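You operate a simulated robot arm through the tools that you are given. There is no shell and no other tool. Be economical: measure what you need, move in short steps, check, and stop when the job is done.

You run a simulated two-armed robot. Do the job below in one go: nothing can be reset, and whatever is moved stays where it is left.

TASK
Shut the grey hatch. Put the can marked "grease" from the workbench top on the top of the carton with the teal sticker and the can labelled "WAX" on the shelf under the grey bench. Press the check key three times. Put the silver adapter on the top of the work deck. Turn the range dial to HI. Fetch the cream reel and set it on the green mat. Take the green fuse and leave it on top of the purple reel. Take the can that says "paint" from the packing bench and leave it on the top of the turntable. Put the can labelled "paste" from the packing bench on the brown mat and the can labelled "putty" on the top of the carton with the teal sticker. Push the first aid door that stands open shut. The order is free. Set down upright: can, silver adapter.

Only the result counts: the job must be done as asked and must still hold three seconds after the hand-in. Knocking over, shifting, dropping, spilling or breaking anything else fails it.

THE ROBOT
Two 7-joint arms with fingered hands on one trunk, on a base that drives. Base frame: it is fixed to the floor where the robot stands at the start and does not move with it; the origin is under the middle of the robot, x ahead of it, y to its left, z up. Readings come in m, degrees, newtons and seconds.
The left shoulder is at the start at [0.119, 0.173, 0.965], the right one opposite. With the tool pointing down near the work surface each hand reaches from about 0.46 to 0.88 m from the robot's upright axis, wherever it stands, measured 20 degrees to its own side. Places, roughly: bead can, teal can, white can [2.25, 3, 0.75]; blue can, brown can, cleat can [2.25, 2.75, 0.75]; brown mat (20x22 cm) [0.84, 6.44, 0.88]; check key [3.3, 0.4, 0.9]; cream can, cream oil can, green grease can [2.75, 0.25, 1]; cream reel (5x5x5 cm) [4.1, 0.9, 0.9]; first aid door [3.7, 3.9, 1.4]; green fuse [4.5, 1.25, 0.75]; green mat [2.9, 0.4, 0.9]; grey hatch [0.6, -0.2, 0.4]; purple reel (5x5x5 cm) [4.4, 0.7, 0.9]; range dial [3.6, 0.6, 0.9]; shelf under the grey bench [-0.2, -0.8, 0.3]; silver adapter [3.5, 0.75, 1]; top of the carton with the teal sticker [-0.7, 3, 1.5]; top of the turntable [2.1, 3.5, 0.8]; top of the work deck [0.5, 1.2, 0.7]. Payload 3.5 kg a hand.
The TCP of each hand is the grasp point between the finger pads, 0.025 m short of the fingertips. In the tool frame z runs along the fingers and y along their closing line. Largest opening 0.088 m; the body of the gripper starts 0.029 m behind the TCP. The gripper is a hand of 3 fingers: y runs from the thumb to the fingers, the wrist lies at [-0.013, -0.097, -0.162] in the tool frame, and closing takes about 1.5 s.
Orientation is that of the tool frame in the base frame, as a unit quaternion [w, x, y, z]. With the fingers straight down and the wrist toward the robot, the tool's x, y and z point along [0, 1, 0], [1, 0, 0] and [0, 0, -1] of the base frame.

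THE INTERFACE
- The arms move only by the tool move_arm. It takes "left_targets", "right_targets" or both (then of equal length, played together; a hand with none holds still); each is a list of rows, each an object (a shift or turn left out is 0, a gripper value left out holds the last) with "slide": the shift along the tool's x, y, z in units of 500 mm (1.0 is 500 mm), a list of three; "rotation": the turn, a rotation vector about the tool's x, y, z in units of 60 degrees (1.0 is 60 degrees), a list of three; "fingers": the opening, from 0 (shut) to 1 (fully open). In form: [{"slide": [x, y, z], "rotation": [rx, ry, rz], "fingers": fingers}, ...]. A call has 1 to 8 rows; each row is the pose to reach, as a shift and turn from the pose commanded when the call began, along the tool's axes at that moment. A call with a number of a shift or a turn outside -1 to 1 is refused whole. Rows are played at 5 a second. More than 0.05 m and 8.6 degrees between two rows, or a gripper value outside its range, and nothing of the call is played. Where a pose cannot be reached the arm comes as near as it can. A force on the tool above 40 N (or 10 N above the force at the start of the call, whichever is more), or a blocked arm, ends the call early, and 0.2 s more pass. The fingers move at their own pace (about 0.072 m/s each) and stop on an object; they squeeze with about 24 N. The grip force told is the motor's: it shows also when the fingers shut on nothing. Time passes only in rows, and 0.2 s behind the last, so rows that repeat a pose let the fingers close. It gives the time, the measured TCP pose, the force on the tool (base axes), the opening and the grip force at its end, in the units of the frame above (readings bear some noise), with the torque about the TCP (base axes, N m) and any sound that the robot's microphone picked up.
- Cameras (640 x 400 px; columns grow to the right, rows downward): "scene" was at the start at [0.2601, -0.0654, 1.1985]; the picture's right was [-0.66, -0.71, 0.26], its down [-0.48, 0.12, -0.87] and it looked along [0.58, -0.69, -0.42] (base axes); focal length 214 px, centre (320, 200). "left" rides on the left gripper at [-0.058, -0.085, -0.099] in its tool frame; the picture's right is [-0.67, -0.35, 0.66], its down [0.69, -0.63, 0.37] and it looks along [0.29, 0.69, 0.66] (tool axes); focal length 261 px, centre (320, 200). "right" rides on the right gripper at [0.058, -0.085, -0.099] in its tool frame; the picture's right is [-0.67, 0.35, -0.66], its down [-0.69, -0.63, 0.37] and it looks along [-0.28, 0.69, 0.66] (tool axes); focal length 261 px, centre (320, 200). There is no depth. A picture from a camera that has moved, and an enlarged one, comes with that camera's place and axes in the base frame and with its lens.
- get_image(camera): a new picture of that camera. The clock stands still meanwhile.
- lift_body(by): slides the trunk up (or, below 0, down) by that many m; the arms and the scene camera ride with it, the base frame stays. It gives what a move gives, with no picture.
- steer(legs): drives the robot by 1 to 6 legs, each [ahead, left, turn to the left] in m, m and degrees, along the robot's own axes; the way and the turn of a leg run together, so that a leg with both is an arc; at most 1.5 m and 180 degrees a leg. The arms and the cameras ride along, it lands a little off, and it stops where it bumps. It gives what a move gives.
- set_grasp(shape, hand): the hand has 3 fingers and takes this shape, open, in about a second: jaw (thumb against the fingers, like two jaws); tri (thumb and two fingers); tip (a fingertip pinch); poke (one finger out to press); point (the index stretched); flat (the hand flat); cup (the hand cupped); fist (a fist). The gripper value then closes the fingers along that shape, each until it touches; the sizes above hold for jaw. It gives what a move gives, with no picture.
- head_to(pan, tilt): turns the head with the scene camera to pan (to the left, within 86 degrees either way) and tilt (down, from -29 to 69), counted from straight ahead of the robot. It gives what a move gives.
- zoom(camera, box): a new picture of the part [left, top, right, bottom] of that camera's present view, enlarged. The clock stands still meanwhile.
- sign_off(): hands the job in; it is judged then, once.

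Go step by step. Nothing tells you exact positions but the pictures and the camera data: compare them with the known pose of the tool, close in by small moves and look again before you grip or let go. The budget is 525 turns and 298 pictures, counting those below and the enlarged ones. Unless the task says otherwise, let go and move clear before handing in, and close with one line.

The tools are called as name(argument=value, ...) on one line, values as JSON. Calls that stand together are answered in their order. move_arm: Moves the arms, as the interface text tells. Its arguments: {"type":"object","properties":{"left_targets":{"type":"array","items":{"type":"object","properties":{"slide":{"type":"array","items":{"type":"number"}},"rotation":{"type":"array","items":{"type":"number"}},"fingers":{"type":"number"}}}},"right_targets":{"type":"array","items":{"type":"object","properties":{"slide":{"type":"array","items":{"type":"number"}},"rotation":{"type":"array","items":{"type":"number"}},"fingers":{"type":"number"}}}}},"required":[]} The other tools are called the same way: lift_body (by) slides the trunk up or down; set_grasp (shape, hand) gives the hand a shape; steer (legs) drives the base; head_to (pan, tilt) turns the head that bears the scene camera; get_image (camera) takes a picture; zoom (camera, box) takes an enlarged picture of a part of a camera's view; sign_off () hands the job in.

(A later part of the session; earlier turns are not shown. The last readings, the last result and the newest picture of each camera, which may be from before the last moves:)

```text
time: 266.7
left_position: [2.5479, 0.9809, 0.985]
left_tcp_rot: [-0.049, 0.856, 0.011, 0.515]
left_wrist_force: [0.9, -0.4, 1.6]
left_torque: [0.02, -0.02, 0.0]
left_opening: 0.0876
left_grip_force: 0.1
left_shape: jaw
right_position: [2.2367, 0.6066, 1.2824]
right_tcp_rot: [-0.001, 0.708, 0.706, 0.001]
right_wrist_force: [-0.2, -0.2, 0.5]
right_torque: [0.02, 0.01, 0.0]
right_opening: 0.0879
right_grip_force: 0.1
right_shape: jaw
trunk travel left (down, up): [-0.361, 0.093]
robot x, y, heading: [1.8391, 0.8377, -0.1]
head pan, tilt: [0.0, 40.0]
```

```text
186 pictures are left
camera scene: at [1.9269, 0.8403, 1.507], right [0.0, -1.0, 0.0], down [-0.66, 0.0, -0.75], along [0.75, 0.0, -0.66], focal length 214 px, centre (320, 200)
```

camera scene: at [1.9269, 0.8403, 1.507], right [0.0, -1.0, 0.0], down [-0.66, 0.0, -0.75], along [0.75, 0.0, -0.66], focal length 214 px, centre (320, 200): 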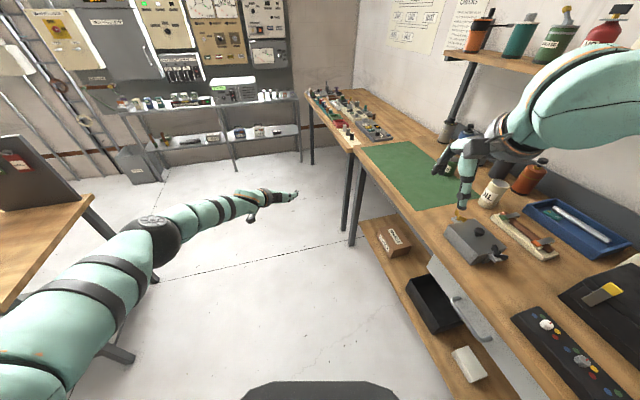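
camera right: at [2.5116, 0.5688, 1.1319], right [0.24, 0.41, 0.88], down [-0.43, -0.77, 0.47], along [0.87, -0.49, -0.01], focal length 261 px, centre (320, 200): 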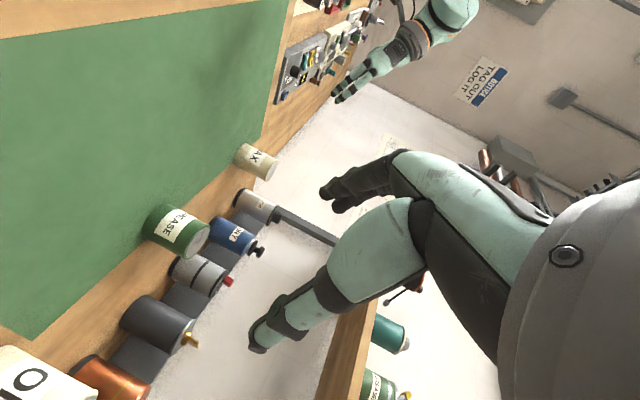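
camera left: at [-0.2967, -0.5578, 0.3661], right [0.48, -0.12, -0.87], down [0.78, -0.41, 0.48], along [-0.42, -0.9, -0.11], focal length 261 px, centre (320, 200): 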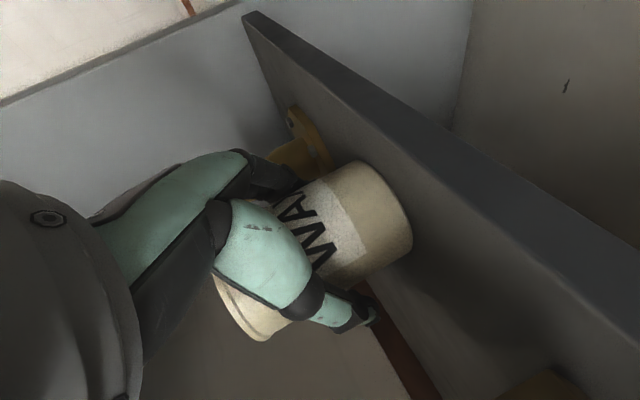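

steer(legs=[[0.57, 0.35, 0], [0, 0, -73.4], [0.17, 0, 0]])

head_to(pan=10, tilt=40)

get_image(camera="scene")

```text
time: 274.6
left_position: [2.791, 0.3879, 0.9866]
left_tcp_rot: [0.27, 0.692, -0.503, 0.442]
left_wrist_force: [-0.6, 0.1, -0.2]
left_torque: [-0.02, -0.02, 0.0]
left_opening: 0.0876
left_grip_force: 0.0
left_shape: jaw
right_position: [2.3435, 0.5832, 1.2842]
right_tcp_rot: [0.001, 0.99, 0.141, 0.001]
right_wrist_force: [0.1, 0.3, 0.2]
right_torque: [-0.01, -0.03, 0.0]
right_opening: 0.0879
right_grip_force: 0.1
right_shape: jaw
trunk travel left (down, up): [-0.361, 0.093]
robot x, y, heading: [2.4594, 1.0245, -73.6]
head pan, tilt: [0.0, 40.0]
```

```text
time: 275.4
left_position: [2.7925, 0.3856, 0.9844]
left_tcp_rot: [0.269, 0.693, -0.503, 0.441]
left_wrist_force: [0.6, -0.1, -0.4]
left_torque: [0.0, -0.03, 0.04]
left_opening: 0.0875
left_grip_force: 0.0
left_shape: jaw
right_position: [2.344, 0.5799, 1.2828]
right_tcp_rot: [0.0, 0.99, 0.141, 0.002]
right_wrist_force: [0.7, -0.2, 0.2]
right_torque: [0.0, 0.0, -0.01]
right_opening: 0.0878
right_grip_force: 0.1
right_shape: jaw
trunk travel left (down, up): [-0.361, 0.093]
robot x, y, heading: [2.4553, 1.0222, -73.8]
head pan, tilt: [10.0, 40.0]
```

```text
185 pictures are left
camera scene: at [2.495, 0.9467, 1.507], right [-0.9, -0.44, 0.0], down [-0.29, 0.59, -0.75], along [0.34, -0.67, -0.66], focal length 214 px, centre (320, 200)
```

scene: 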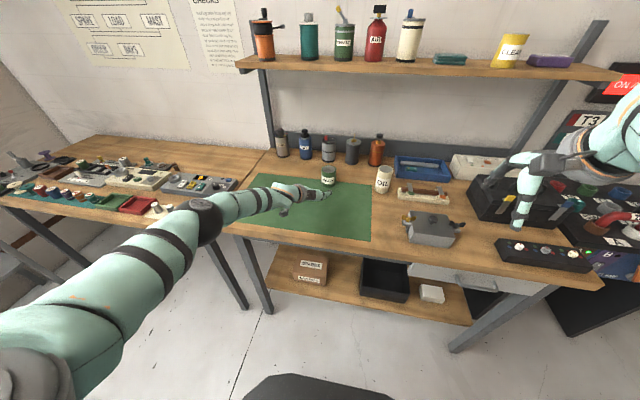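

move_arm(left_targets=[{"slide": [-0.035, 0, 0.019]}, {"slide": [-0.07, 0, 0.037]}])

zoom(camera="scene", box=[240, 130, 420, 250])

get_image(camera="left")

```text
time: 275.9
left_position: [2.7952, 0.3866, 0.9449]
left_tcp_rot: [0.269, 0.693, -0.503, 0.441]
left_wrist_force: [-0.8, -0.1, -0.2]
left_torque: [0.01, 0.01, -0.01]
left_opening: 0.0874
left_grip_force: 0.1
left_shape: jaw
right_position: [2.3428, 0.5784, 1.2827]
right_tcp_rot: [-0.001, 0.99, 0.141, 0.003]
right_wrist_force: [0.2, 0.4, -0.4]
right_torque: [0.05, 0.0, -0.02]
right_opening: 0.0877
right_grip_force: 0.1
right_shape: jaw
trunk travel left (down, up): [-0.361, 0.093]
robot x, y, heading: [2.4582, 1.0251, -73.6]
head pan, tilt: [10.0, 40.0]
```

```text
3.33 times, centred on (330, 190) of scene
camera zoom: at [2.4941, 0.9463, 1.507], right [-0.9, -0.44, -0.01], down [-0.29, 0.59, -0.75], along [0.34, -0.67, -0.66], focal length 715 px, centre (287, 233)
```

zoom: 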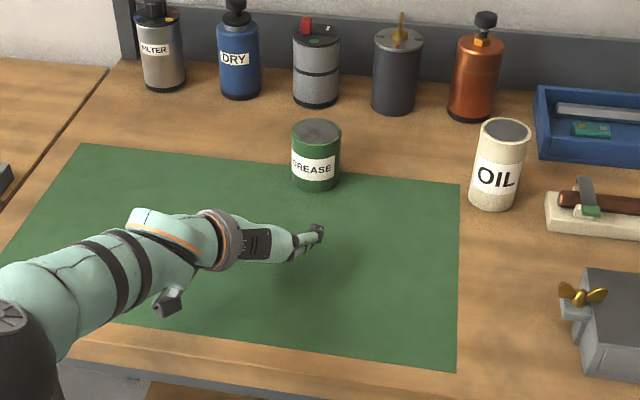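

```text
183 pictures are left
camera left: at [2.8358, 0.5234, 0.9471], right [0.48, -0.11, -0.87], down [0.78, -0.39, 0.48], along [-0.39, -0.91, -0.11], focal length 261 px, centre (320, 200)
```

left: 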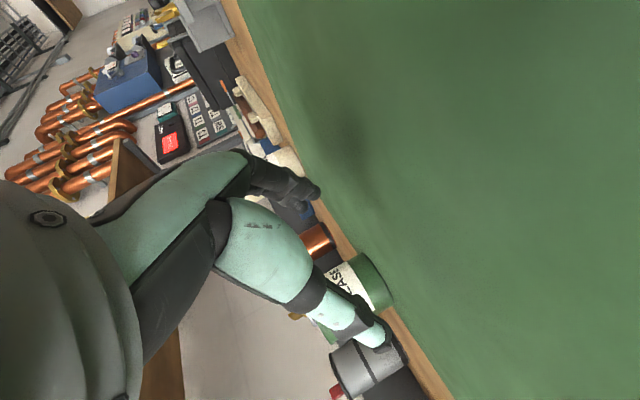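

steer(legs=[[0, -0.024, 0], [0.173, 0, 0]])

get_image(camera="left")

zoom(camera="scene", box=[240, 130, 420, 250])

```text
time: 277.8
left_position: [2.8201, 0.2144, 0.9468]
left_tcp_rot: [0.271, 0.692, -0.503, 0.442]
left_wrist_force: [-0.1, -0.6, 0.5]
left_torque: [0.03, 0.02, -0.01]
left_opening: 0.0877
left_grip_force: 0.0
left_shape: jaw
right_position: [2.3699, 0.4082, 1.285]
right_tcp_rot: [0.0, 0.99, 0.14, 0.002]
right_wrist_force: [0.5, -0.1, 0.2]
right_torque: [0.0, -0.03, -0.01]
right_opening: 0.0881
right_grip_force: 0.2
right_shape: jaw
trunk travel left (down, up): [-0.361, 0.093]
robot x, y, heading: [2.4825, 0.8496, -73.6]
head pan, tilt: [10.0, 40.0]
```

```text
182 pictures are left
camera left: at [2.8615, 0.3517, 0.9488], right [0.48, -0.11, -0.87], down [0.78, -0.39, 0.48], along [-0.39, -0.91, -0.1], focal length 261 px, centre (320, 200)
```

left: 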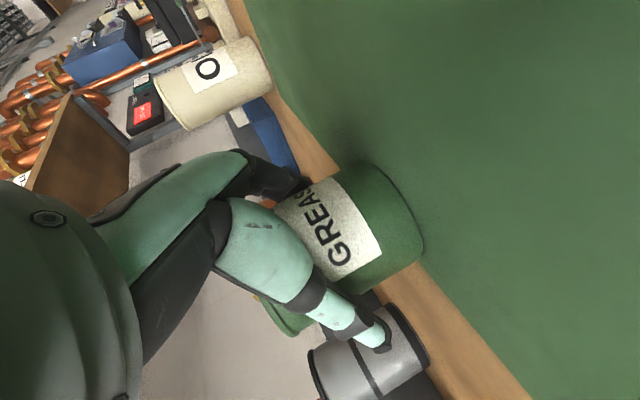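

```text
3.33 times, centred on (330, 190) of scene
camera zoom: at [2.5201, 0.7765, 1.5073], right [-0.9, -0.44, 0.0], down [-0.29, 0.59, -0.75], along [0.34, -0.67, -0.66], focal length 715 px, centre (287, 233)
```

zoom: 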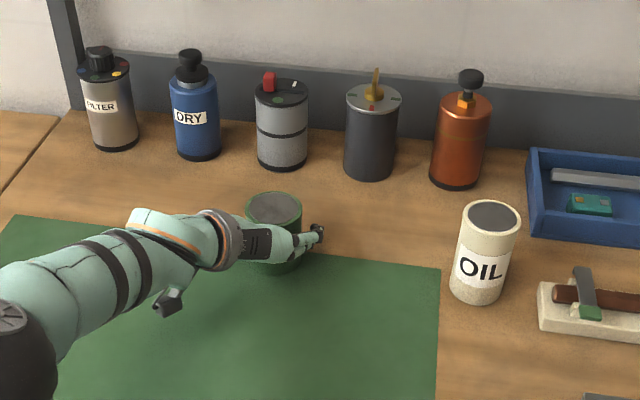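

Aligned: close the hand and lift.

move_arm(left_targets=[{"fingers": 0}, {"fingers": 0}, {"fingers": 0}, {"fingers": 0}, {"fingers": 0}, {"fingers": 0}, {"fingers": 0}, {"fingers": 0}])

move_arm(left_targets=[{"slide": [0.044, 0, -0.023]}, {"slide": [0.088, 0, -0.047]}, {"slide": [0.132, 0, -0.07]}, {"slide": [0.176, 0, -0.093]}])

get_image(camera="left")

```text
time: 279.6
left_position: [2.8221, 0.212, 0.945]
left_tcp_rot: [0.269, 0.693, -0.504, 0.441]
left_wrist_force: [0.8, 0.4, 0.4]
left_torque: [0.04, 0.0, -0.01]
left_opening: 0.0537
left_grip_force: 24.4
left_shape: jaw
right_position: [2.3727, 0.4046, 1.2829]
right_tcp_rot: [-0.001, 0.99, 0.141, 0.001]
right_wrist_force: [-0.8, 0.2, 1.0]
right_torque: [0.02, -0.02, -0.03]
right_opening: 0.0879
right_grip_force: 0.1
right_shape: jaw
trunk travel left (down, up): [-0.361, 0.093]
robot x, y, heading: [2.4812, 0.8511, -73.8]
head pan, tilt: [10.0, 40.0]
```

```text
time: 280.6
left_position: [2.8149, 0.21, 1.0438]
left_tcp_rot: [0.269, 0.693, -0.503, 0.441]
left_wrist_force: [-0.1, -0.3, -2.3]
left_torque: [-0.02, -0.04, 0.02]
left_opening: 0.0539
left_grip_force: 23.7
left_shape: jaw
right_position: [2.3707, 0.405, 1.283]
right_tcp_rot: [-0.001, 0.99, 0.14, 0.0]
right_wrist_force: [0.0, -0.3, 0.1]
right_torque: [0.02, -0.01, 0.01]
right_opening: 0.0879
right_grip_force: 0.0
right_shape: jaw
trunk travel left (down, up): [-0.361, 0.093]
robot x, y, heading: [2.4836, 0.8524, -73.3]
head pan, tilt: [10.0, 40.0]
```

```text
180 pictures are left
camera left: at [2.8559, 0.347, 1.046], right [0.48, -0.11, -0.87], down [0.79, -0.39, 0.48], along [-0.39, -0.91, -0.11], focal length 261 px, centre (320, 200)
```

left: 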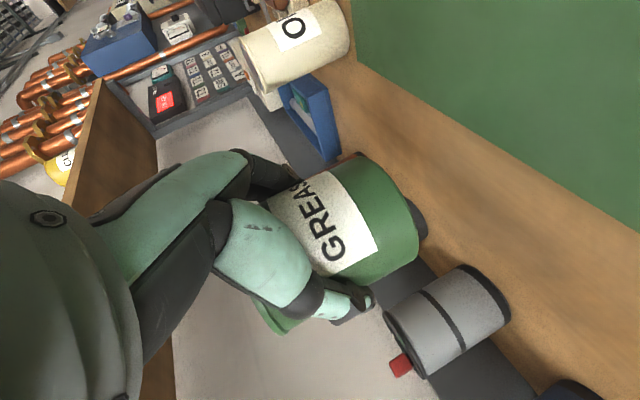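

steer(legs=[[-0.5, 0, 0], [0, 0, -140]])

head_to(pan=0, tilt=15)

get_image(camera="scene")

head_to(pan=-70, tilt=15)

get_image(camera="scene")

```text
time: 289.3
left_position: [1.6659, 1.5941, 1.0445]
left_tcp_rot: [-0.507, 0.227, 0.826, 0.096]
left_wrist_force: [-0.4, 0.3, -2.7]
left_torque: [0.0, 0.0, 0.02]
left_opening: 0.0537
left_grip_force: 24.0
left_shape: jaw
right_position: [2.1289, 1.741, 1.2824]
right_tcp_rot: [-0.001, -0.48, 0.877, -0.001]
right_wrist_force: [-0.1, -0.3, 0.2]
right_torque: [0.04, -0.01, 0.0]
right_opening: 0.0879
right_grip_force: 0.1
right_shape: jaw
trunk travel left (down, up): [-0.361, 0.093]
robot x, y, heading: [2.3421, 1.3341, 147.5]
head pan, tilt: [10.0, 40.0]
```

```text
time: 290.2
left_position: [1.6658, 1.5955, 1.044]
left_tcp_rot: [-0.507, 0.227, 0.826, 0.096]
left_wrist_force: [0.0, -0.1, -3.0]
left_torque: [0.01, -0.01, 0.04]
left_opening: 0.0534
left_grip_force: 24.1
left_shape: jaw
right_position: [2.1275, 1.7422, 1.2835]
right_tcp_rot: [0.0, -0.481, 0.877, -0.001]
right_wrist_force: [-0.5, 1.0, -0.5]
right_torque: [0.01, -0.03, 0.01]
right_opening: 0.088
right_grip_force: 0.0
right_shape: jaw
trunk travel left (down, up): [-0.361, 0.093]
robot x, y, heading: [2.3387, 1.33, 147.7]
head pan, tilt: [0.0, 15.0]
```

```text
179 pictures are left
camera scene: at [2.2563, 1.3844, 1.5462], right [0.53, 0.85, 0.0], down [0.24, -0.15, -0.96], along [-0.81, 0.51, -0.28], focal length 214 px, centre (320, 200)
```

scene: 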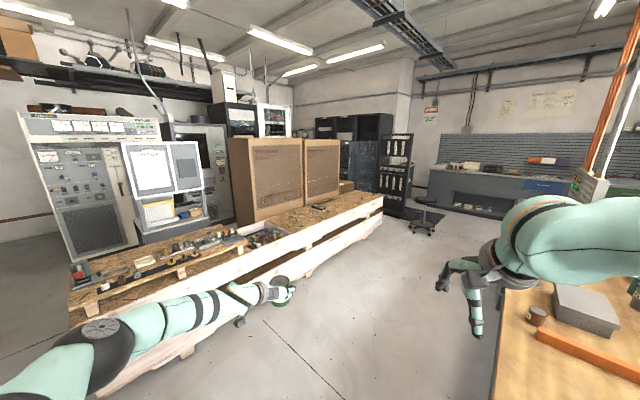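

```text
time: 291.6
left_position: [1.6642, 1.5959, 1.0448]
left_tcp_rot: [-0.508, 0.227, 0.826, 0.096]
left_wrist_force: [-0.4, 0.0, -3.9]
left_torque: [-0.03, -0.02, 0.01]
left_opening: 0.0534
left_grip_force: 24.1
left_shape: jaw
right_position: [2.1294, 1.7409, 1.282]
right_tcp_rot: [-0.001, -0.481, 0.877, -0.002]
right_wrist_force: [0.8, 0.5, -0.3]
right_torque: [0.0, -0.01, 0.0]
right_opening: 0.088
right_grip_force: 0.0
right_shape: jaw
trunk travel left (down, up): [-0.361, 0.093]
robot x, y, heading: [2.3388, 1.3358, 147.6]
head pan, tilt: [-70.0, 15.0]
```

```text
178 pictures are left
camera scene: at [2.355, 1.4258, 1.5478], right [0.98, -0.21, 0.02], down [-0.03, -0.27, -0.96], along [0.21, 0.94, -0.27], focal length 214 px, centre (320, 200)
```

scene: 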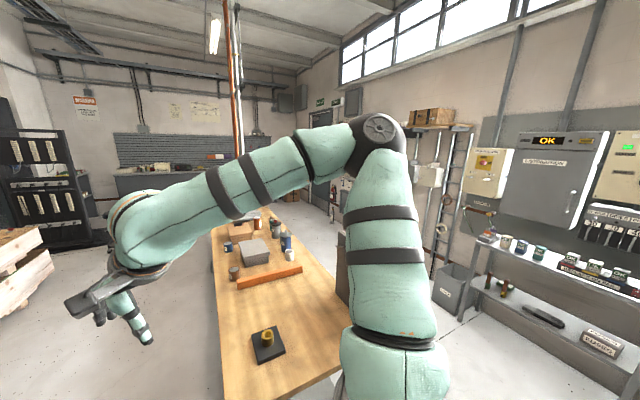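

steer(legs=[[1.05, -0.1, 0], [0.75, -0.4, 0], [0, 0, 50]])

head_to(pan=0, tilt=0)

get_image(camera="scene")

```text
time: 303.5
left_position: [0.4597, 2.3969, 1.0433]
left_tcp_rot: [-0.501, -0.135, 0.846, -0.122]
left_wrist_force: [-0.5, -0.2, -3.3]
left_torque: [-0.01, -0.01, 0.0]
left_opening: 0.0533
left_grip_force: 24.1
left_shape: jaw
right_position: [0.6548, 2.842, 1.2826]
right_tcp_rot: [0.0, 0.8, -0.599, 0.002]
right_wrist_force: [0.7, -0.4, -0.2]
right_torque: [0.01, -0.03, -0.02]
right_opening: 0.0881
right_grip_force: 0.1
right_shape: jaw
trunk travel left (down, up): [-0.361, 0.093]
robot x, y, heading: [1.1001, 2.7315, -163.6]
head pan, tilt: [-70.0, 15.0]
```

```text
time: 304.9
left_position: [0.4593, 2.3966, 1.0429]
left_tcp_rot: [-0.502, -0.134, 0.846, -0.122]
left_wrist_force: [-0.1, -0.1, -2.4]
left_torque: [0.02, -0.01, -0.01]
left_opening: 0.0536
left_grip_force: 23.9
left_shape: jaw
right_position: [0.6542, 2.8418, 1.2827]
right_tcp_rot: [0.001, 0.8, -0.6, 0.002]
right_wrist_force: [-0.6, -0.6, -0.7]
right_torque: [-0.05, 0.0, -0.01]
right_opening: 0.0879
right_grip_force: 0.1
right_shape: jaw
trunk travel left (down, up): [-0.361, 0.093]
robot x, y, heading: [1.1021, 2.7294, -163.5]
head pan, tilt: [0.0, 0.0]
```

```text
177 pictures are left
camera scene: at [1.0097, 2.7038, 1.5705], right [-0.28, 0.96, 0.0], down [0.02, 0.01, -1.0], along [-0.96, -0.28, -0.03], focal length 214 px, centre (320, 200)
```

scene: 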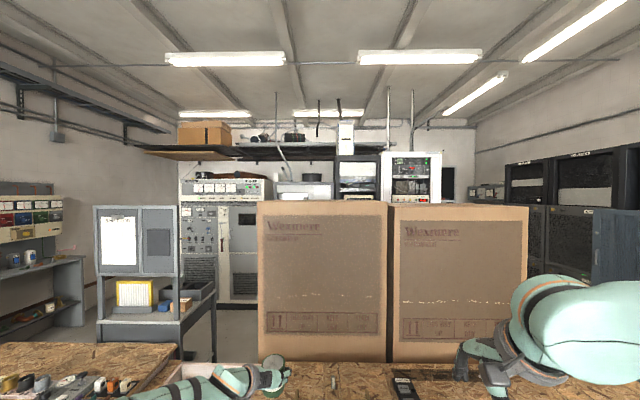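

lift_body(by=0.09)

zoom(camera="scene", box=[240, 170, 560, 370])

```text
time: 306.1
left_position: [0.4606, 2.3969, 1.1342]
left_tcp_rot: [-0.502, -0.134, 0.846, -0.121]
left_wrist_force: [-0.8, -0.7, -3.0]
left_torque: [0.02, -0.03, -0.01]
left_opening: 0.0533
left_grip_force: 24.0
left_shape: jaw
right_position: [0.6535, 2.8403, 1.3739]
right_tcp_rot: [0.0, 0.8, -0.6, 0.002]
right_wrist_force: [0.8, 0.0, -0.2]
right_torque: [-0.01, 0.02, -0.02]
right_opening: 0.088
right_grip_force: 0.1
right_shape: jaw
trunk travel left (down, up): [-0.451, 0.003]
robot x, y, heading: [1.1002, 2.732, -163.5]
head pan, tilt: [0.0, 0.0]
```

```text
2.00 times, centred on (400, 270) of scene
camera zoom: at [1.0236, 2.7078, 1.6637], right [-0.28, 0.96, 0.0], down [0.0, 0.0, -1.0], along [-0.96, -0.28, 0.0], focal length 429 px, centre (160, 60)
```

zoom: 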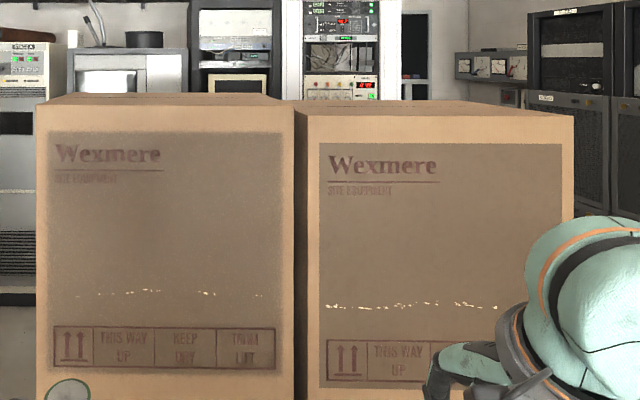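

steer(legs=[[0.05, -0.85, 0]])

head_to(pan=15, tilt=5)

get_image(camera="scene")

```text
time: 310.6
left_position: [0.1687, 3.1984, 1.1341]
left_tcp_rot: [-0.502, -0.136, 0.845, -0.122]
left_wrist_force: [0.7, 0.2, -2.7]
left_torque: [-0.05, -0.02, -0.03]
left_opening: 0.0533
left_grip_force: 23.8
left_shape: jaw
right_position: [0.3634, 3.6424, 1.3742]
right_tcp_rot: [0.0, 0.8, -0.6, 0.001]
right_wrist_force: [-0.1, 0.0, 0.1]
right_torque: [0.0, -0.05, -0.05]
right_opening: 0.0878
right_grip_force: 0.1
right_shape: jaw
trunk travel left (down, up): [-0.451, 0.003]
robot x, y, heading: [0.8093, 3.5335, -163.3]
head pan, tilt: [0.0, 0.0]
```

```text
time: 311.4
left_position: [0.1687, 3.1996, 1.1328]
left_tcp_rot: [-0.501, -0.136, 0.846, -0.123]
left_wrist_force: [0.1, -0.6, -3.4]
left_torque: [-0.01, -0.02, -0.01]
left_opening: 0.0531
left_grip_force: 24.0
left_shape: jaw
right_position: [0.3628, 3.6441, 1.3736]
right_tcp_rot: [0.001, 0.801, -0.599, 0.002]
right_wrist_force: [0.2, -0.6, -0.6]
right_torque: [0.02, 0.01, -0.04]
right_opening: 0.0877
right_grip_force: 0.1
right_shape: jaw
trunk travel left (down, up): [-0.451, 0.003]
robot x, y, heading: [0.8104, 3.5359, -163.4]
head pan, tilt: [15.0, 5.0]
```

```text
175 pictures are left
camera scene: at [0.7403, 3.4888, 1.6553], right [-0.52, 0.85, 0.0], down [0.07, 0.05, -1.0], along [-0.85, -0.52, -0.09], focal length 214 px, centre (320, 200)
```

scene: 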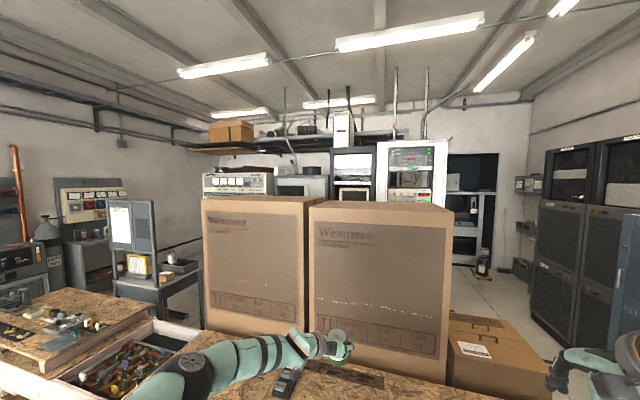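

steer(legs=[[0, -0.55, 0]])

head_to(pan=35, tilt=10)

get_image(camera="scene")

```text
time: 314.6
left_position: [0.0117, 3.7249, 1.1342]
left_tcp_rot: [-0.501, -0.136, 0.846, -0.122]
left_wrist_force: [-0.6, -0.6, -3.2]
left_torque: [0.01, 0.02, -0.01]
left_opening: 0.0533
left_grip_force: 24.0
left_shape: jaw
right_position: [0.2048, 4.1687, 1.3733]
right_tcp_rot: [0.0, 0.801, -0.598, 0.001]
right_wrist_force: [-0.1, 0.2, 0.7]
right_torque: [-0.05, 0.0, 0.01]
right_opening: 0.0878
right_grip_force: 0.1
right_shape: jaw
trunk travel left (down, up): [-0.451, 0.003]
robot x, y, heading: [0.6554, 4.0616, -163.2]
head pan, tilt: [15.0, 5.0]
```

```text
time: 315.4
left_position: [0.0116, 3.7261, 1.1336]
left_tcp_rot: [-0.501, -0.135, 0.846, -0.122]
left_wrist_force: [0.0, 0.3, -3.2]
left_torque: [0.0, -0.02, 0.0]
left_opening: 0.0533
left_grip_force: 23.8
left_shape: jaw
right_position: [0.2052, 4.171, 1.3731]
right_tcp_rot: [0.0, 0.802, -0.598, 0.002]
right_wrist_force: [0.2, 0.4, -0.2]
right_torque: [0.01, -0.01, 0.04]
right_opening: 0.0877
right_grip_force: 0.0
right_shape: jaw
trunk travel left (down, up): [-0.451, 0.003]
robot x, y, heading: [0.6483, 4.06, -163.1]
head pan, tilt: [35.0, 10.0]
```

```text
174 pictures are left
camera scene: at [0.603, 3.9921, 1.6473], right [-0.78, 0.62, 0.0], down [0.11, 0.14, -0.98], along [-0.61, -0.77, -0.17], focal length 214 px, centre (320, 200)
```

scene: 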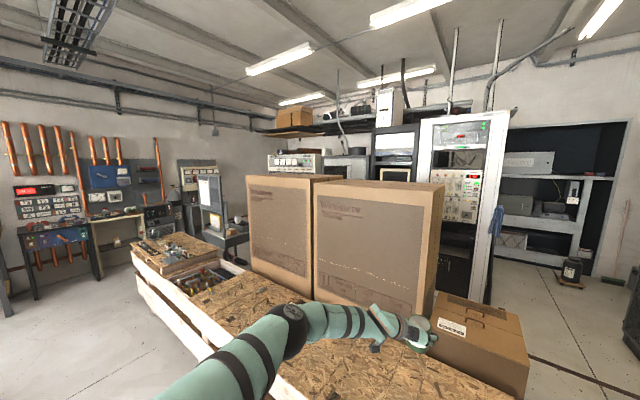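

zoom(camera="scene", box=[230, 160, 550, 380])

```text
1.82 times, centred on (390, 270) of scene
camera zoom: at [0.603, 3.9921, 1.6473], right [-0.78, 0.62, 0.0], down [0.11, 0.14, -0.98], along [-0.61, -0.77, -0.17], focal length 390 px, centre (193, 73)
```

zoom: 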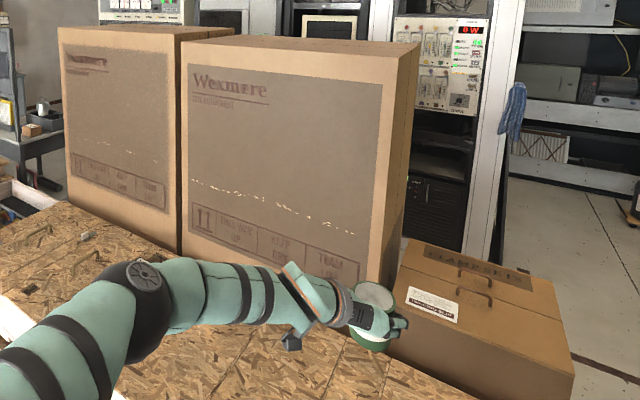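

No teal sticker shows on the visible faces, but the coordinates match the right-hand carton (top at about z 1.515). I raise the can and check the top with the hand camera before placing it.

move_arm(left_targets=[{"slide": [0.083, -0.007, -0.044]}, {"slide": [0.167, -0.013, -0.089]}, {"slide": [0.25, -0.02, -0.133]}, {"slide": [0.334, -0.027, -0.178]}, {"slide": [0.418, -0.033, -0.222]}, {"slide": [0.501, -0.04, -0.267]}, {"slide": [0.585, -0.047, -0.311]}, {"slide": [0.668, -0.054, -0.355]}])

move_arm(left_targets=[{"slide": [0.07, -0.007, -0.044]}, {"slide": [0.14, -0.013, -0.089]}, {"slide": [0.21, -0.02, -0.133]}])

get_image(camera="left")

get_image(camera="scene")

```text
time: 317.2
left_position: [0.0132, 3.7273, 1.5141]
left_tcp_rot: [-0.501, -0.136, 0.846, -0.123]
left_wrist_force: [0.3, -0.7, -3.1]
left_torque: [0.0, 0.01, -0.03]
left_opening: 0.053
left_grip_force: 24.0
left_shape: jaw
right_position: [0.2037, 4.1728, 1.3735]
right_tcp_rot: [0.0, 0.801, -0.598, 0.002]
right_wrist_force: [0.1, -0.8, -0.2]
right_torque: [-0.02, 0.04, -0.01]
right_opening: 0.0879
right_grip_force: 0.1
right_shape: jaw
trunk travel left (down, up): [-0.451, 0.003]
robot x, y, heading: [0.6524, 4.0631, -163.4]
head pan, tilt: [35.0, 10.0]
```

```text
time: 318.0
left_position: [0.0406, 3.7377, 1.6088]
left_tcp_rot: [-0.501, -0.137, 0.846, -0.122]
left_wrist_force: [-0.7, 0.2, -2.9]
left_torque: [0.01, -0.01, -0.02]
left_opening: 0.0528
left_grip_force: 24.2
left_shape: jaw
left hand out of reach, approached as far as the arm can: row 2, 3
right_position: [0.2061, 4.1704, 1.3737]
right_tcp_rot: [0.0, 0.801, -0.599, 0.001]
right_wrist_force: [-1.5, -0.1, 0.3]
right_torque: [0.01, 0.01, -0.03]
right_opening: 0.088
right_grip_force: 0.0
right_shape: jaw
trunk travel left (down, up): [-0.451, 0.003]
robot x, y, heading: [0.6555, 4.0615, -163.1]
head pan, tilt: [35.0, 10.0]
```

```text
172 pictures are left
camera left: at [0.1797, 3.698, 1.6111], right [-0.1, -0.48, -0.87], down [-0.39, -0.79, 0.48], along [-0.91, 0.39, -0.11], focal length 261 px, centre (320, 200)
```

left: 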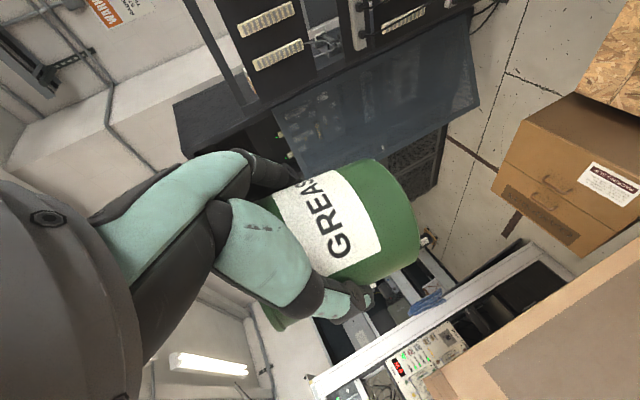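

```text
171 pictures are left
camera scene: at [0.6059, 3.9913, 1.6473], right [-0.78, 0.62, 0.0], down [0.11, 0.14, -0.98], along [-0.61, -0.77, -0.17], focal length 214 px, centre (320, 200)
```

scene: 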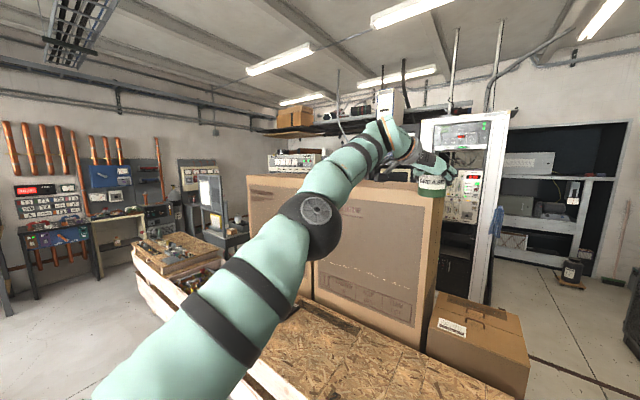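

The deck is too deep to reach the carton from this side, so I plan to go around behind it. First I look at the space to the right.

head_to(pan=-45, tilt=15)

get_image(camera="scene")

```text
time: 319.6
left_position: [0.0389, 3.7366, 1.6078]
left_tcp_rot: [-0.501, -0.136, 0.846, -0.122]
left_wrist_force: [0.7, -0.2, -2.8]
left_torque: [-0.01, 0.0, 0.01]
left_opening: 0.0528
left_grip_force: 24.0
left_shape: jaw
right_position: [0.2031, 4.1708, 1.3723]
right_tcp_rot: [0.0, 0.801, -0.598, 0.002]
right_wrist_force: [-0.3, 0.0, -0.5]
right_torque: [-0.01, 0.0, 0.01]
right_opening: 0.0879
right_grip_force: 0.0
right_shape: jaw
trunk travel left (down, up): [-0.451, 0.003]
robot x, y, heading: [0.6539, 4.0601, -163.3]
head pan, tilt: [-45.0, 15.0]
```

```text
170 pictures are left
camera scene: at [0.5786, 4.1086, 1.6392], right [0.47, 0.88, 0.0], down [0.23, -0.12, -0.97], along [-0.85, 0.46, -0.26], focal length 214 px, centre (320, 200)
```

scene: 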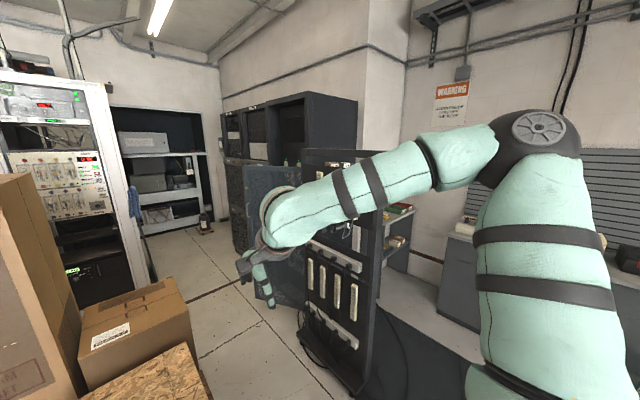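

steer(legs=[[0, 0, 179.5]])

steer(legs=[[-0.5, 0.48, 0]])

head_to(pan=80, tilt=30)

get_image(camera="scene")

head_to(pan=-80, tilt=30)

get_image(camera="scene")

```text
time: 327.3
left_position: [1.2649, 4.3879, 1.6078]
left_tcp_rot: [-0.123, 0.845, 0.138, 0.501]
left_wrist_force: [-0.6, 0.7, -2.2]
left_torque: [-0.01, -0.02, 0.01]
left_opening: 0.0526
left_grip_force: 24.1
left_shape: jaw
right_position: [1.1005, 3.9554, 1.3728]
right_tcp_rot: [-0.002, 0.596, 0.803, 0.001]
right_wrist_force: [1.1, -0.8, -0.2]
right_torque: [-0.01, 0.0, -0.03]
right_opening: 0.0879
right_grip_force: 0.0
right_shape: jaw
trunk travel left (down, up): [-0.451, 0.003]
robot x, y, heading: [0.6553, 4.0646, 17.1]
head pan, tilt: [-45.0, 15.0]
```

```text
time: 330.0
left_position: [0.9358, 4.4144, 1.5994]
left_tcp_rot: [-0.082, 0.857, 0.065, 0.505]
left_wrist_force: [0.2, -0.7, -3.4]
left_torque: [-0.02, 0.01, 0.03]
left_opening: 0.0524
left_grip_force: 23.9
left_shape: jaw
right_position: [0.6984, 4.0139, 1.3679]
right_tcp_rot: [-0.006, 0.662, 0.75, -0.003]
right_wrist_force: [0.8, 0.6, -0.6]
right_torque: [0.06, 0.01, 0.03]
right_opening: 0.0882
right_grip_force: 0.0
right_shape: jaw
trunk travel left (down, up): [-0.451, 0.003]
robot x, y, heading: [0.2623, 4.1959, 7.3]
head pan, tilt: [-45.0, 15.0]
stopped in leg 1: the robot was blocked; the commanded pose is now the measured one
```

```text
time: 332.0
left_position: [0.9208, 4.4152, 1.6069]
left_tcp_rot: [-0.081, 0.854, 0.066, 0.51]
left_wrist_force: [-0.5, 0.8, -2.7]
left_torque: [0.0, 0.0, 0.02]
left_opening: 0.0522
left_grip_force: 24.5
left_shape: jaw
right_position: [0.6854, 4.0142, 1.3738]
right_tcp_rot: [-0.003, 0.662, 0.749, 0.001]
right_wrist_force: [0.3, -0.1, 0.1]
right_torque: [-0.02, -0.01, 0.01]
right_opening: 0.0881
right_grip_force: 0.2
right_shape: jaw
trunk travel left (down, up): [-0.451, 0.003]
robot x, y, heading: [0.26, 4.1987, 7.2]
head pan, tilt: [80.0, 30.0]
```

```text
169 pictures are left
camera scene: at [0.2566, 4.2857, 1.615], right [1.0, -0.05, 0.0], down [-0.03, -0.5, -0.87], along [0.04, 0.87, -0.5], focal length 214 px, centre (320, 200)
```

scene: 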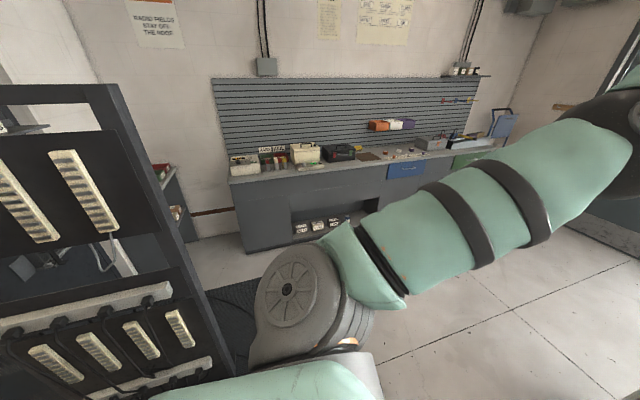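

```text
time: 334.5
left_position: [0.9185, 4.4147, 1.6081]
left_tcp_rot: [-0.081, 0.854, 0.066, 0.509]
left_wrist_force: [0.2, 0.5, -3.0]
left_torque: [-0.03, -0.01, 0.0]
left_opening: 0.0523
left_grip_force: 24.1
left_shape: jaw
right_position: [0.684, 4.0152, 1.3731]
right_tcp_rot: [-0.002, 0.662, 0.749, 0.0]
right_wrist_force: [-0.3, -0.9, -0.5]
right_torque: [0.02, 0.0, -0.02]
right_opening: 0.088
right_grip_force: 0.2
right_shape: jaw
trunk travel left (down, up): [-0.451, 0.003]
robot x, y, heading: [0.265, 4.1949, 7.4]
head pan, tilt: [-80.0, 30.0]
```

```text
168 pictures are left
camera scene: at [0.278, 4.1093, 1.615], right [-0.95, -0.3, 0.0], down [-0.15, 0.48, -0.87], along [0.26, -0.83, -0.5], focal length 214 px, centre (320, 200)
```

scene: 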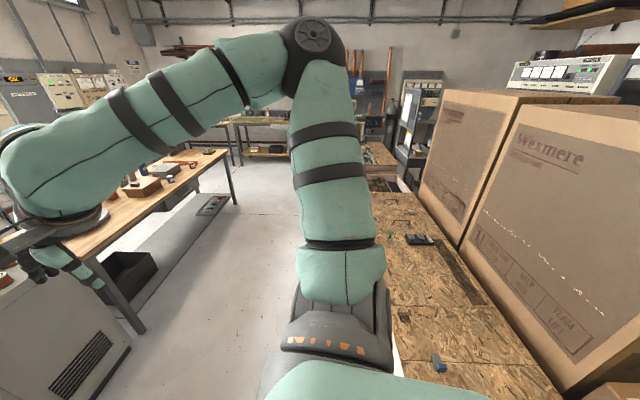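

steer(legs=[[0.16, 0.2, 0], [0, 0.02, -7.4], [-0.7, 0, 0]])

get_image(camera="scene")

```text
time: 335.9
left_position: [0.9833, 4.4458, 1.6042]
left_tcp_rot: [-0.077, 0.855, 0.065, 0.509]
left_wrist_force: [-0.1, 0.3, -2.9]
left_torque: [0.0, 0.03, -0.04]
left_opening: 0.0522
left_grip_force: 24.0
left_shape: jaw
right_position: [0.7453, 4.0446, 1.3755]
right_tcp_rot: [0.0, 0.664, 0.748, -0.001]
right_wrist_force: [-0.1, -0.5, -0.5]
right_torque: [-0.01, 0.0, 0.01]
right_opening: 0.0881
right_grip_force: 0.0
right_shape: jaw
trunk travel left (down, up): [-0.451, 0.003]
robot x, y, heading: [0.3215, 4.2194, 6.7]
head pan, tilt: [-80.0, 30.0]
stopped in leg 1: the robot was blocked; the commanded pose is now the measured one
```

```text
167 pictures are left
camera scene: at [0.3394, 4.1425, 1.6155], right [-0.96, -0.29, 0.0], down [-0.15, 0.47, -0.87], along [0.25, -0.83, -0.49], focal length 214 px, centre (320, 200)
```

scene: 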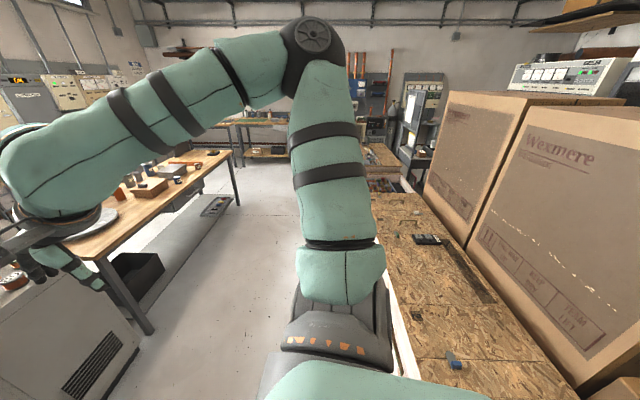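

head_to(pan=60, tilt=60)

get_image(camera="scene")

```text
time: 338.1
left_position: [0.9825, 4.4366, 1.6072]
left_tcp_rot: [-0.079, 0.854, 0.064, 0.51]
left_wrist_force: [-0.5, 0.3, -2.1]
left_torque: [0.0, 0.03, 0.0]
left_opening: 0.0521
left_grip_force: 23.8
left_shape: jaw
right_position: [0.7454, 4.0363, 1.3729]
right_tcp_rot: [-0.002, 0.664, 0.747, 0.0]
right_wrist_force: [-0.4, -0.3, -0.3]
right_torque: [-0.02, 0.02, 0.0]
right_opening: 0.0878
right_grip_force: 0.1
right_shape: jaw
trunk travel left (down, up): [-0.451, 0.003]
robot x, y, heading: [0.3215, 4.2218, 6.8]
head pan, tilt: [60.0, 60.0]
```

```text
166 pictures are left
camera scene: at [0.3393, 4.2811, 1.5729], right [0.92, -0.39, 0.0], down [-0.34, -0.8, -0.5], along [0.2, 0.46, -0.87], focal length 214 px, centre (320, 200)
```

scene: 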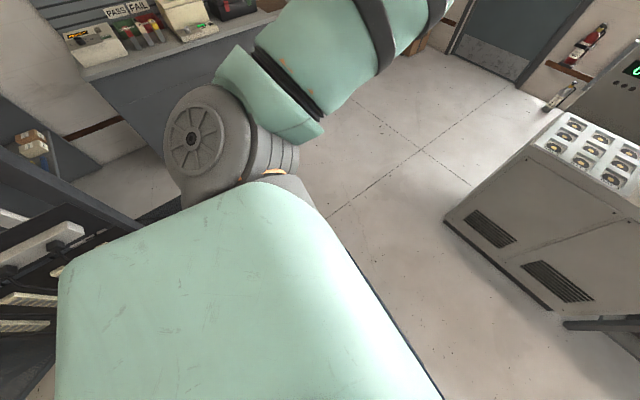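

steer(legs=[[0.9, -0.2, 0], [0, 0, 150]])

head_to(pan=0, tilt=25)

get_image(camera="scene")

```text
time: 349.1
left_position: [0.5676, 4.2884, 1.607]
left_tcp_rot: [-0.512, 0.165, 0.841, 0.058]
left_wrist_force: [0.3, -0.4, -3.5]
left_torque: [-0.01, -0.01, 0.0]
left_opening: 0.0519
left_grip_force: 23.7
left_shape: jaw
right_position: [0.9771, 4.5115, 1.3729]
right_tcp_rot: [-0.001, -0.546, 0.838, -0.002]
right_wrist_force: [-0.9, -0.5, 0.0]
right_torque: [0.02, 0.0, 0.01]
right_opening: 0.088
right_grip_force: 0.0
right_shape: jaw
trunk travel left (down, up): [-0.451, 0.003]
robot x, y, heading: [1.2486, 4.1407, 156.0]
head pan, tilt: [60.0, 60.0]
```

```text
time: 350.4
left_position: [0.5683, 4.289, 1.6067]
left_tcp_rot: [-0.512, 0.164, 0.841, 0.058]
left_wrist_force: [0.0, -0.1, -3.3]
left_torque: [-0.03, -0.03, -0.02]
left_opening: 0.0518
left_grip_force: 23.7
left_shape: jaw
right_position: [0.976, 4.5113, 1.3728]
right_tcp_rot: [-0.001, -0.546, 0.838, -0.002]
right_wrist_force: [-0.6, 0.6, -0.9]
right_torque: [0.0, -0.02, 0.02]
right_opening: 0.088
right_grip_force: 0.0
right_shape: jaw
trunk travel left (down, up): [-0.451, 0.003]
robot x, y, heading: [1.2483, 4.1383, 156.0]
head pan, tilt: [0.0, 25.0]
```

```text
165 pictures are left
camera scene: at [1.1704, 4.1708, 1.6228], right [0.4, 0.92, 0.0], down [0.39, -0.17, -0.91], along [-0.83, 0.36, -0.42], focal length 214 px, centre (320, 200)
```

scene: 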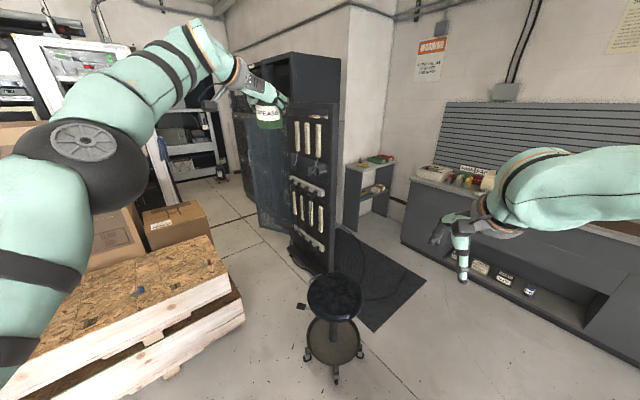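

The stool blocks that passage but still stands. I try the other way around, past the start area.

steer(legs=[[0, 0, 114], [1.5, 0, 0], [1.5, 0, 0], [0.75, 0, 0], [0, 0, -90], [0.9, 0.1, 0]])

head_to(pan=-30, tilt=15)

get_image(camera="scene")

```text
time: 381.4
left_position: [-0.2893, 0.1169, 1.6079]
left_tcp_rot: [-0.514, -0.02, 0.856, -0.053]
left_wrist_force: [0.0, 0.8, -4.1]
left_torque: [-0.02, -0.02, 0.01]
left_opening: 0.0517
left_grip_force: 23.7
left_shape: jaw
right_position: [-0.0131, 0.4878, 1.3727]
right_tcp_rot: [0.002, 0.713, -0.701, 0.002]
right_wrist_force: [0.1, -0.6, 0.1]
right_torque: [0.03, 0.0, 0.01]
right_opening: 0.088
right_grip_force: 0.1
right_shape: jaw
trunk travel left (down, up): [-0.451, 0.003]
robot x, y, heading: [0.3873, 0.2613, -179.1]
head pan, tilt: [0.0, 25.0]
```

```text
time: 382.4
left_position: [-0.2924, 0.1155, 1.6069]
left_tcp_rot: [-0.513, -0.02, 0.856, -0.053]
left_wrist_force: [0.4, -0.1, -3.0]
left_torque: [-0.01, -0.01, -0.01]
left_opening: 0.0517
left_grip_force: 24.1
left_shape: jaw
right_position: [-0.0152, 0.4886, 1.3726]
right_tcp_rot: [0.001, 0.712, -0.702, 0.002]
right_wrist_force: [-0.9, -0.3, -0.7]
right_torque: [-0.06, -0.01, -0.01]
right_opening: 0.088
right_grip_force: 0.1
right_shape: jaw
trunk travel left (down, up): [-0.451, 0.003]
robot x, y, heading: [0.3877, 0.2643, -179.0]
head pan, tilt: [-30.0, 15.0]
```

```text
164 pictures are left
camera scene: at [0.3133, 0.3077, 1.6391], right [0.48, 0.88, 0.0], down [0.23, -0.13, -0.97], along [-0.84, 0.47, -0.26], focal length 214 px, centre (320, 200)
```

scene: 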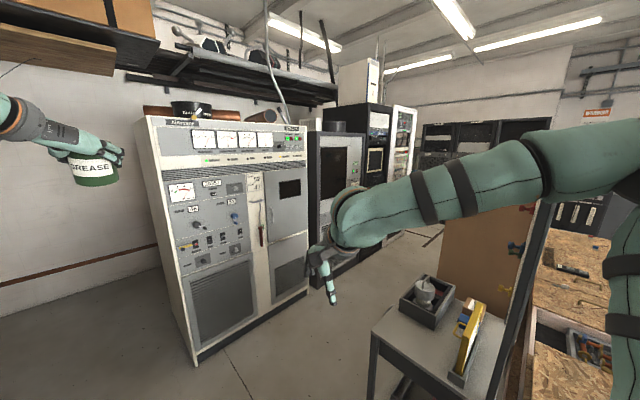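

There is a passage behind the deck. I drive through it.

steer(legs=[[0.5, 0, 0], [0, 0, -74], [0.45, 0.45, 0], [0.45, 0.05, 0]])

head_to(pan=-20, tilt=15)

get_image(camera="scene")

```text
time: 394.0
left_position: [-1.1884, 1.5704, 1.6086]
left_tcp_rot: [-0.444, 0.498, 0.696, 0.266]
left_wrist_force: [-0.2, -0.6, -3.2]
left_torque: [0.01, -0.01, 0.03]
left_opening: 0.0518
left_grip_force: 23.9
left_shape: jaw
right_position: [-0.7518, 1.4101, 1.3736]
right_tcp_rot: [-0.001, -0.147, 0.989, 0.001]
right_wrist_force: [-0.8, -0.4, 0.6]
right_torque: [-0.02, 0.06, 0.01]
right_opening: 0.088
right_grip_force: 0.1
right_shape: jaw
trunk travel left (down, up): [-0.451, 0.003]
robot x, y, heading: [-0.8592, 0.9614, 107.2]
head pan, tilt: [-30.0, 15.0]
```

```text
time: 394.7
left_position: [-1.189, 1.5734, 1.6078]
left_tcp_rot: [-0.441, 0.5, 0.696, 0.265]
left_wrist_force: [0.7, 0.6, -3.8]
left_torque: [-0.03, 0.02, 0.0]
left_opening: 0.0516
left_grip_force: 23.9
left_shape: jaw
right_position: [-0.7542, 1.4088, 1.3742]
right_tcp_rot: [-0.002, -0.148, 0.989, -0.001]
right_wrist_force: [-0.4, 0.4, 0.7]
right_torque: [0.02, 0.01, 0.04]
right_opening: 0.088
right_grip_force: 0.0
right_shape: jaw
trunk travel left (down, up): [-0.451, 0.003]
robot x, y, heading: [-0.8577, 0.9646, 107.2]
head pan, tilt: [-20.0, 15.0]
```

```text
163 pictures are left
camera scene: at [-0.8523, 1.0464, 1.6392], right [1.0, -0.05, 0.0], down [-0.01, -0.26, -0.97], along [0.05, 0.96, -0.26], focal length 214 px, centre (320, 200)
```

scene: 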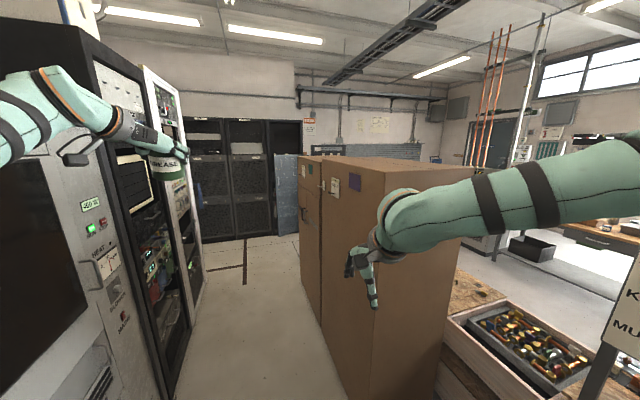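

zoom(camera="scene", box=[280, 140, 400, 240])

```text
4.00 times, centred on (340, 190) of scene
camera zoom: at [-0.8523, 1.0464, 1.6392], right [1.0, -0.05, 0.0], down [-0.01, -0.26, -0.97], along [0.05, 0.96, -0.26], focal length 858 px, centre (240, 240)
```

zoom: 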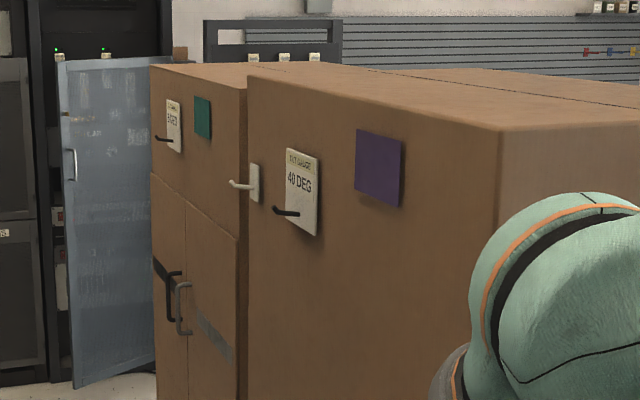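

The far carton carries the teal sticker on its back. I drive behind it and turn to face it.

steer(legs=[[0.85, 0.02, 0], [0.77, 0.02, 0], [0, 0, -92]])

head_to(pan=0, tilt=15)

get_image(camera="scene")

get_image(camera="left")

```text
time: 406.9
left_position: [-0.7604, 2.812, 1.6073]
left_tcp_rot: [-0.116, 0.848, 0.125, 0.503]
left_wrist_force: [-0.9, 0.4, -2.8]
left_torque: [0.03, 0.02, 0.03]
left_opening: 0.0513
left_grip_force: 23.9
left_shape: jaw
right_position: [-0.9368, 2.3834, 1.3734]
right_tcp_rot: [-0.002, 0.608, 0.794, 0.0]
right_wrist_force: [0.9, -0.1, 0.2]
right_torque: [0.01, -0.01, -0.01]
right_opening: 0.0881
right_grip_force: 0.1
right_shape: jaw
trunk travel left (down, up): [-0.451, 0.003]
robot x, y, heading: [-1.3847, 2.5051, 15.1]
head pan, tilt: [-20.0, 15.0]
```

```text
time: 407.7
left_position: [-0.7602, 2.8121, 1.6075]
left_tcp_rot: [-0.117, 0.848, 0.126, 0.502]
left_wrist_force: [0.8, -0.3, -3.1]
left_torque: [0.03, 0.02, 0.03]
left_opening: 0.0516
left_grip_force: 24.1
left_shape: jaw
right_position: [-0.9356, 2.3822, 1.3741]
right_tcp_rot: [-0.001, 0.608, 0.794, 0.0]
right_wrist_force: [-0.5, 0.4, 0.4]
right_torque: [0.02, 0.0, 0.0]
right_opening: 0.088
right_grip_force: 0.1
right_shape: jaw
trunk travel left (down, up): [-0.451, 0.003]
robot x, y, heading: [-1.3813, 2.5044, 15.2]
head pan, tilt: [0.0, 15.0]
```

```text
161 pictures are left
camera scene: at [-1.2999, 2.5256, 1.6391], right [0.26, -0.96, 0.0], down [-0.25, -0.07, -0.97], along [0.93, 0.25, -0.26], focal length 214 px, centre (320, 200)
```

scene: 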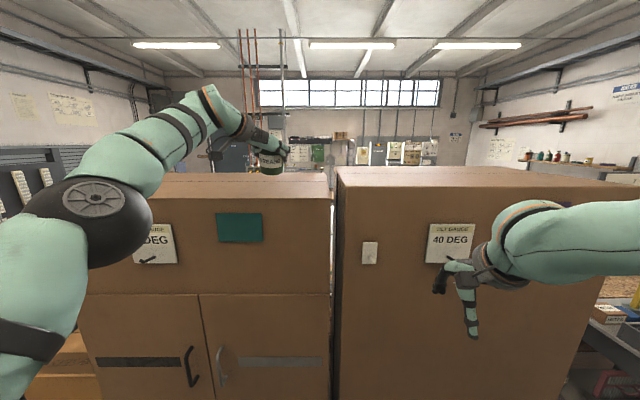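

```text
160 pictures are left
camera left: at [-0.8945, 2.8541, 1.6094], right [0.11, 0.48, -0.87], down [0.41, 0.78, 0.48], along [0.9, -0.41, -0.11], focal length 261 px, centre (320, 200)
```

left: 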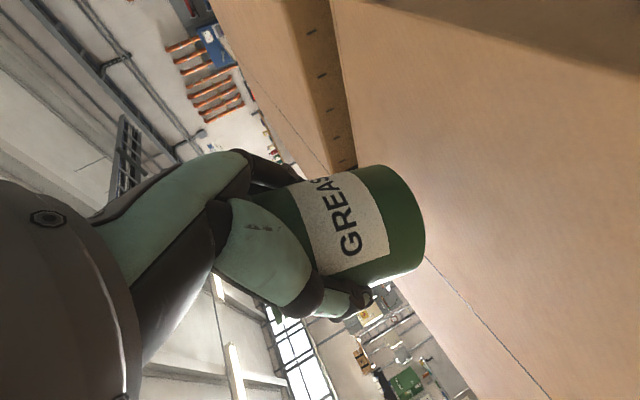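

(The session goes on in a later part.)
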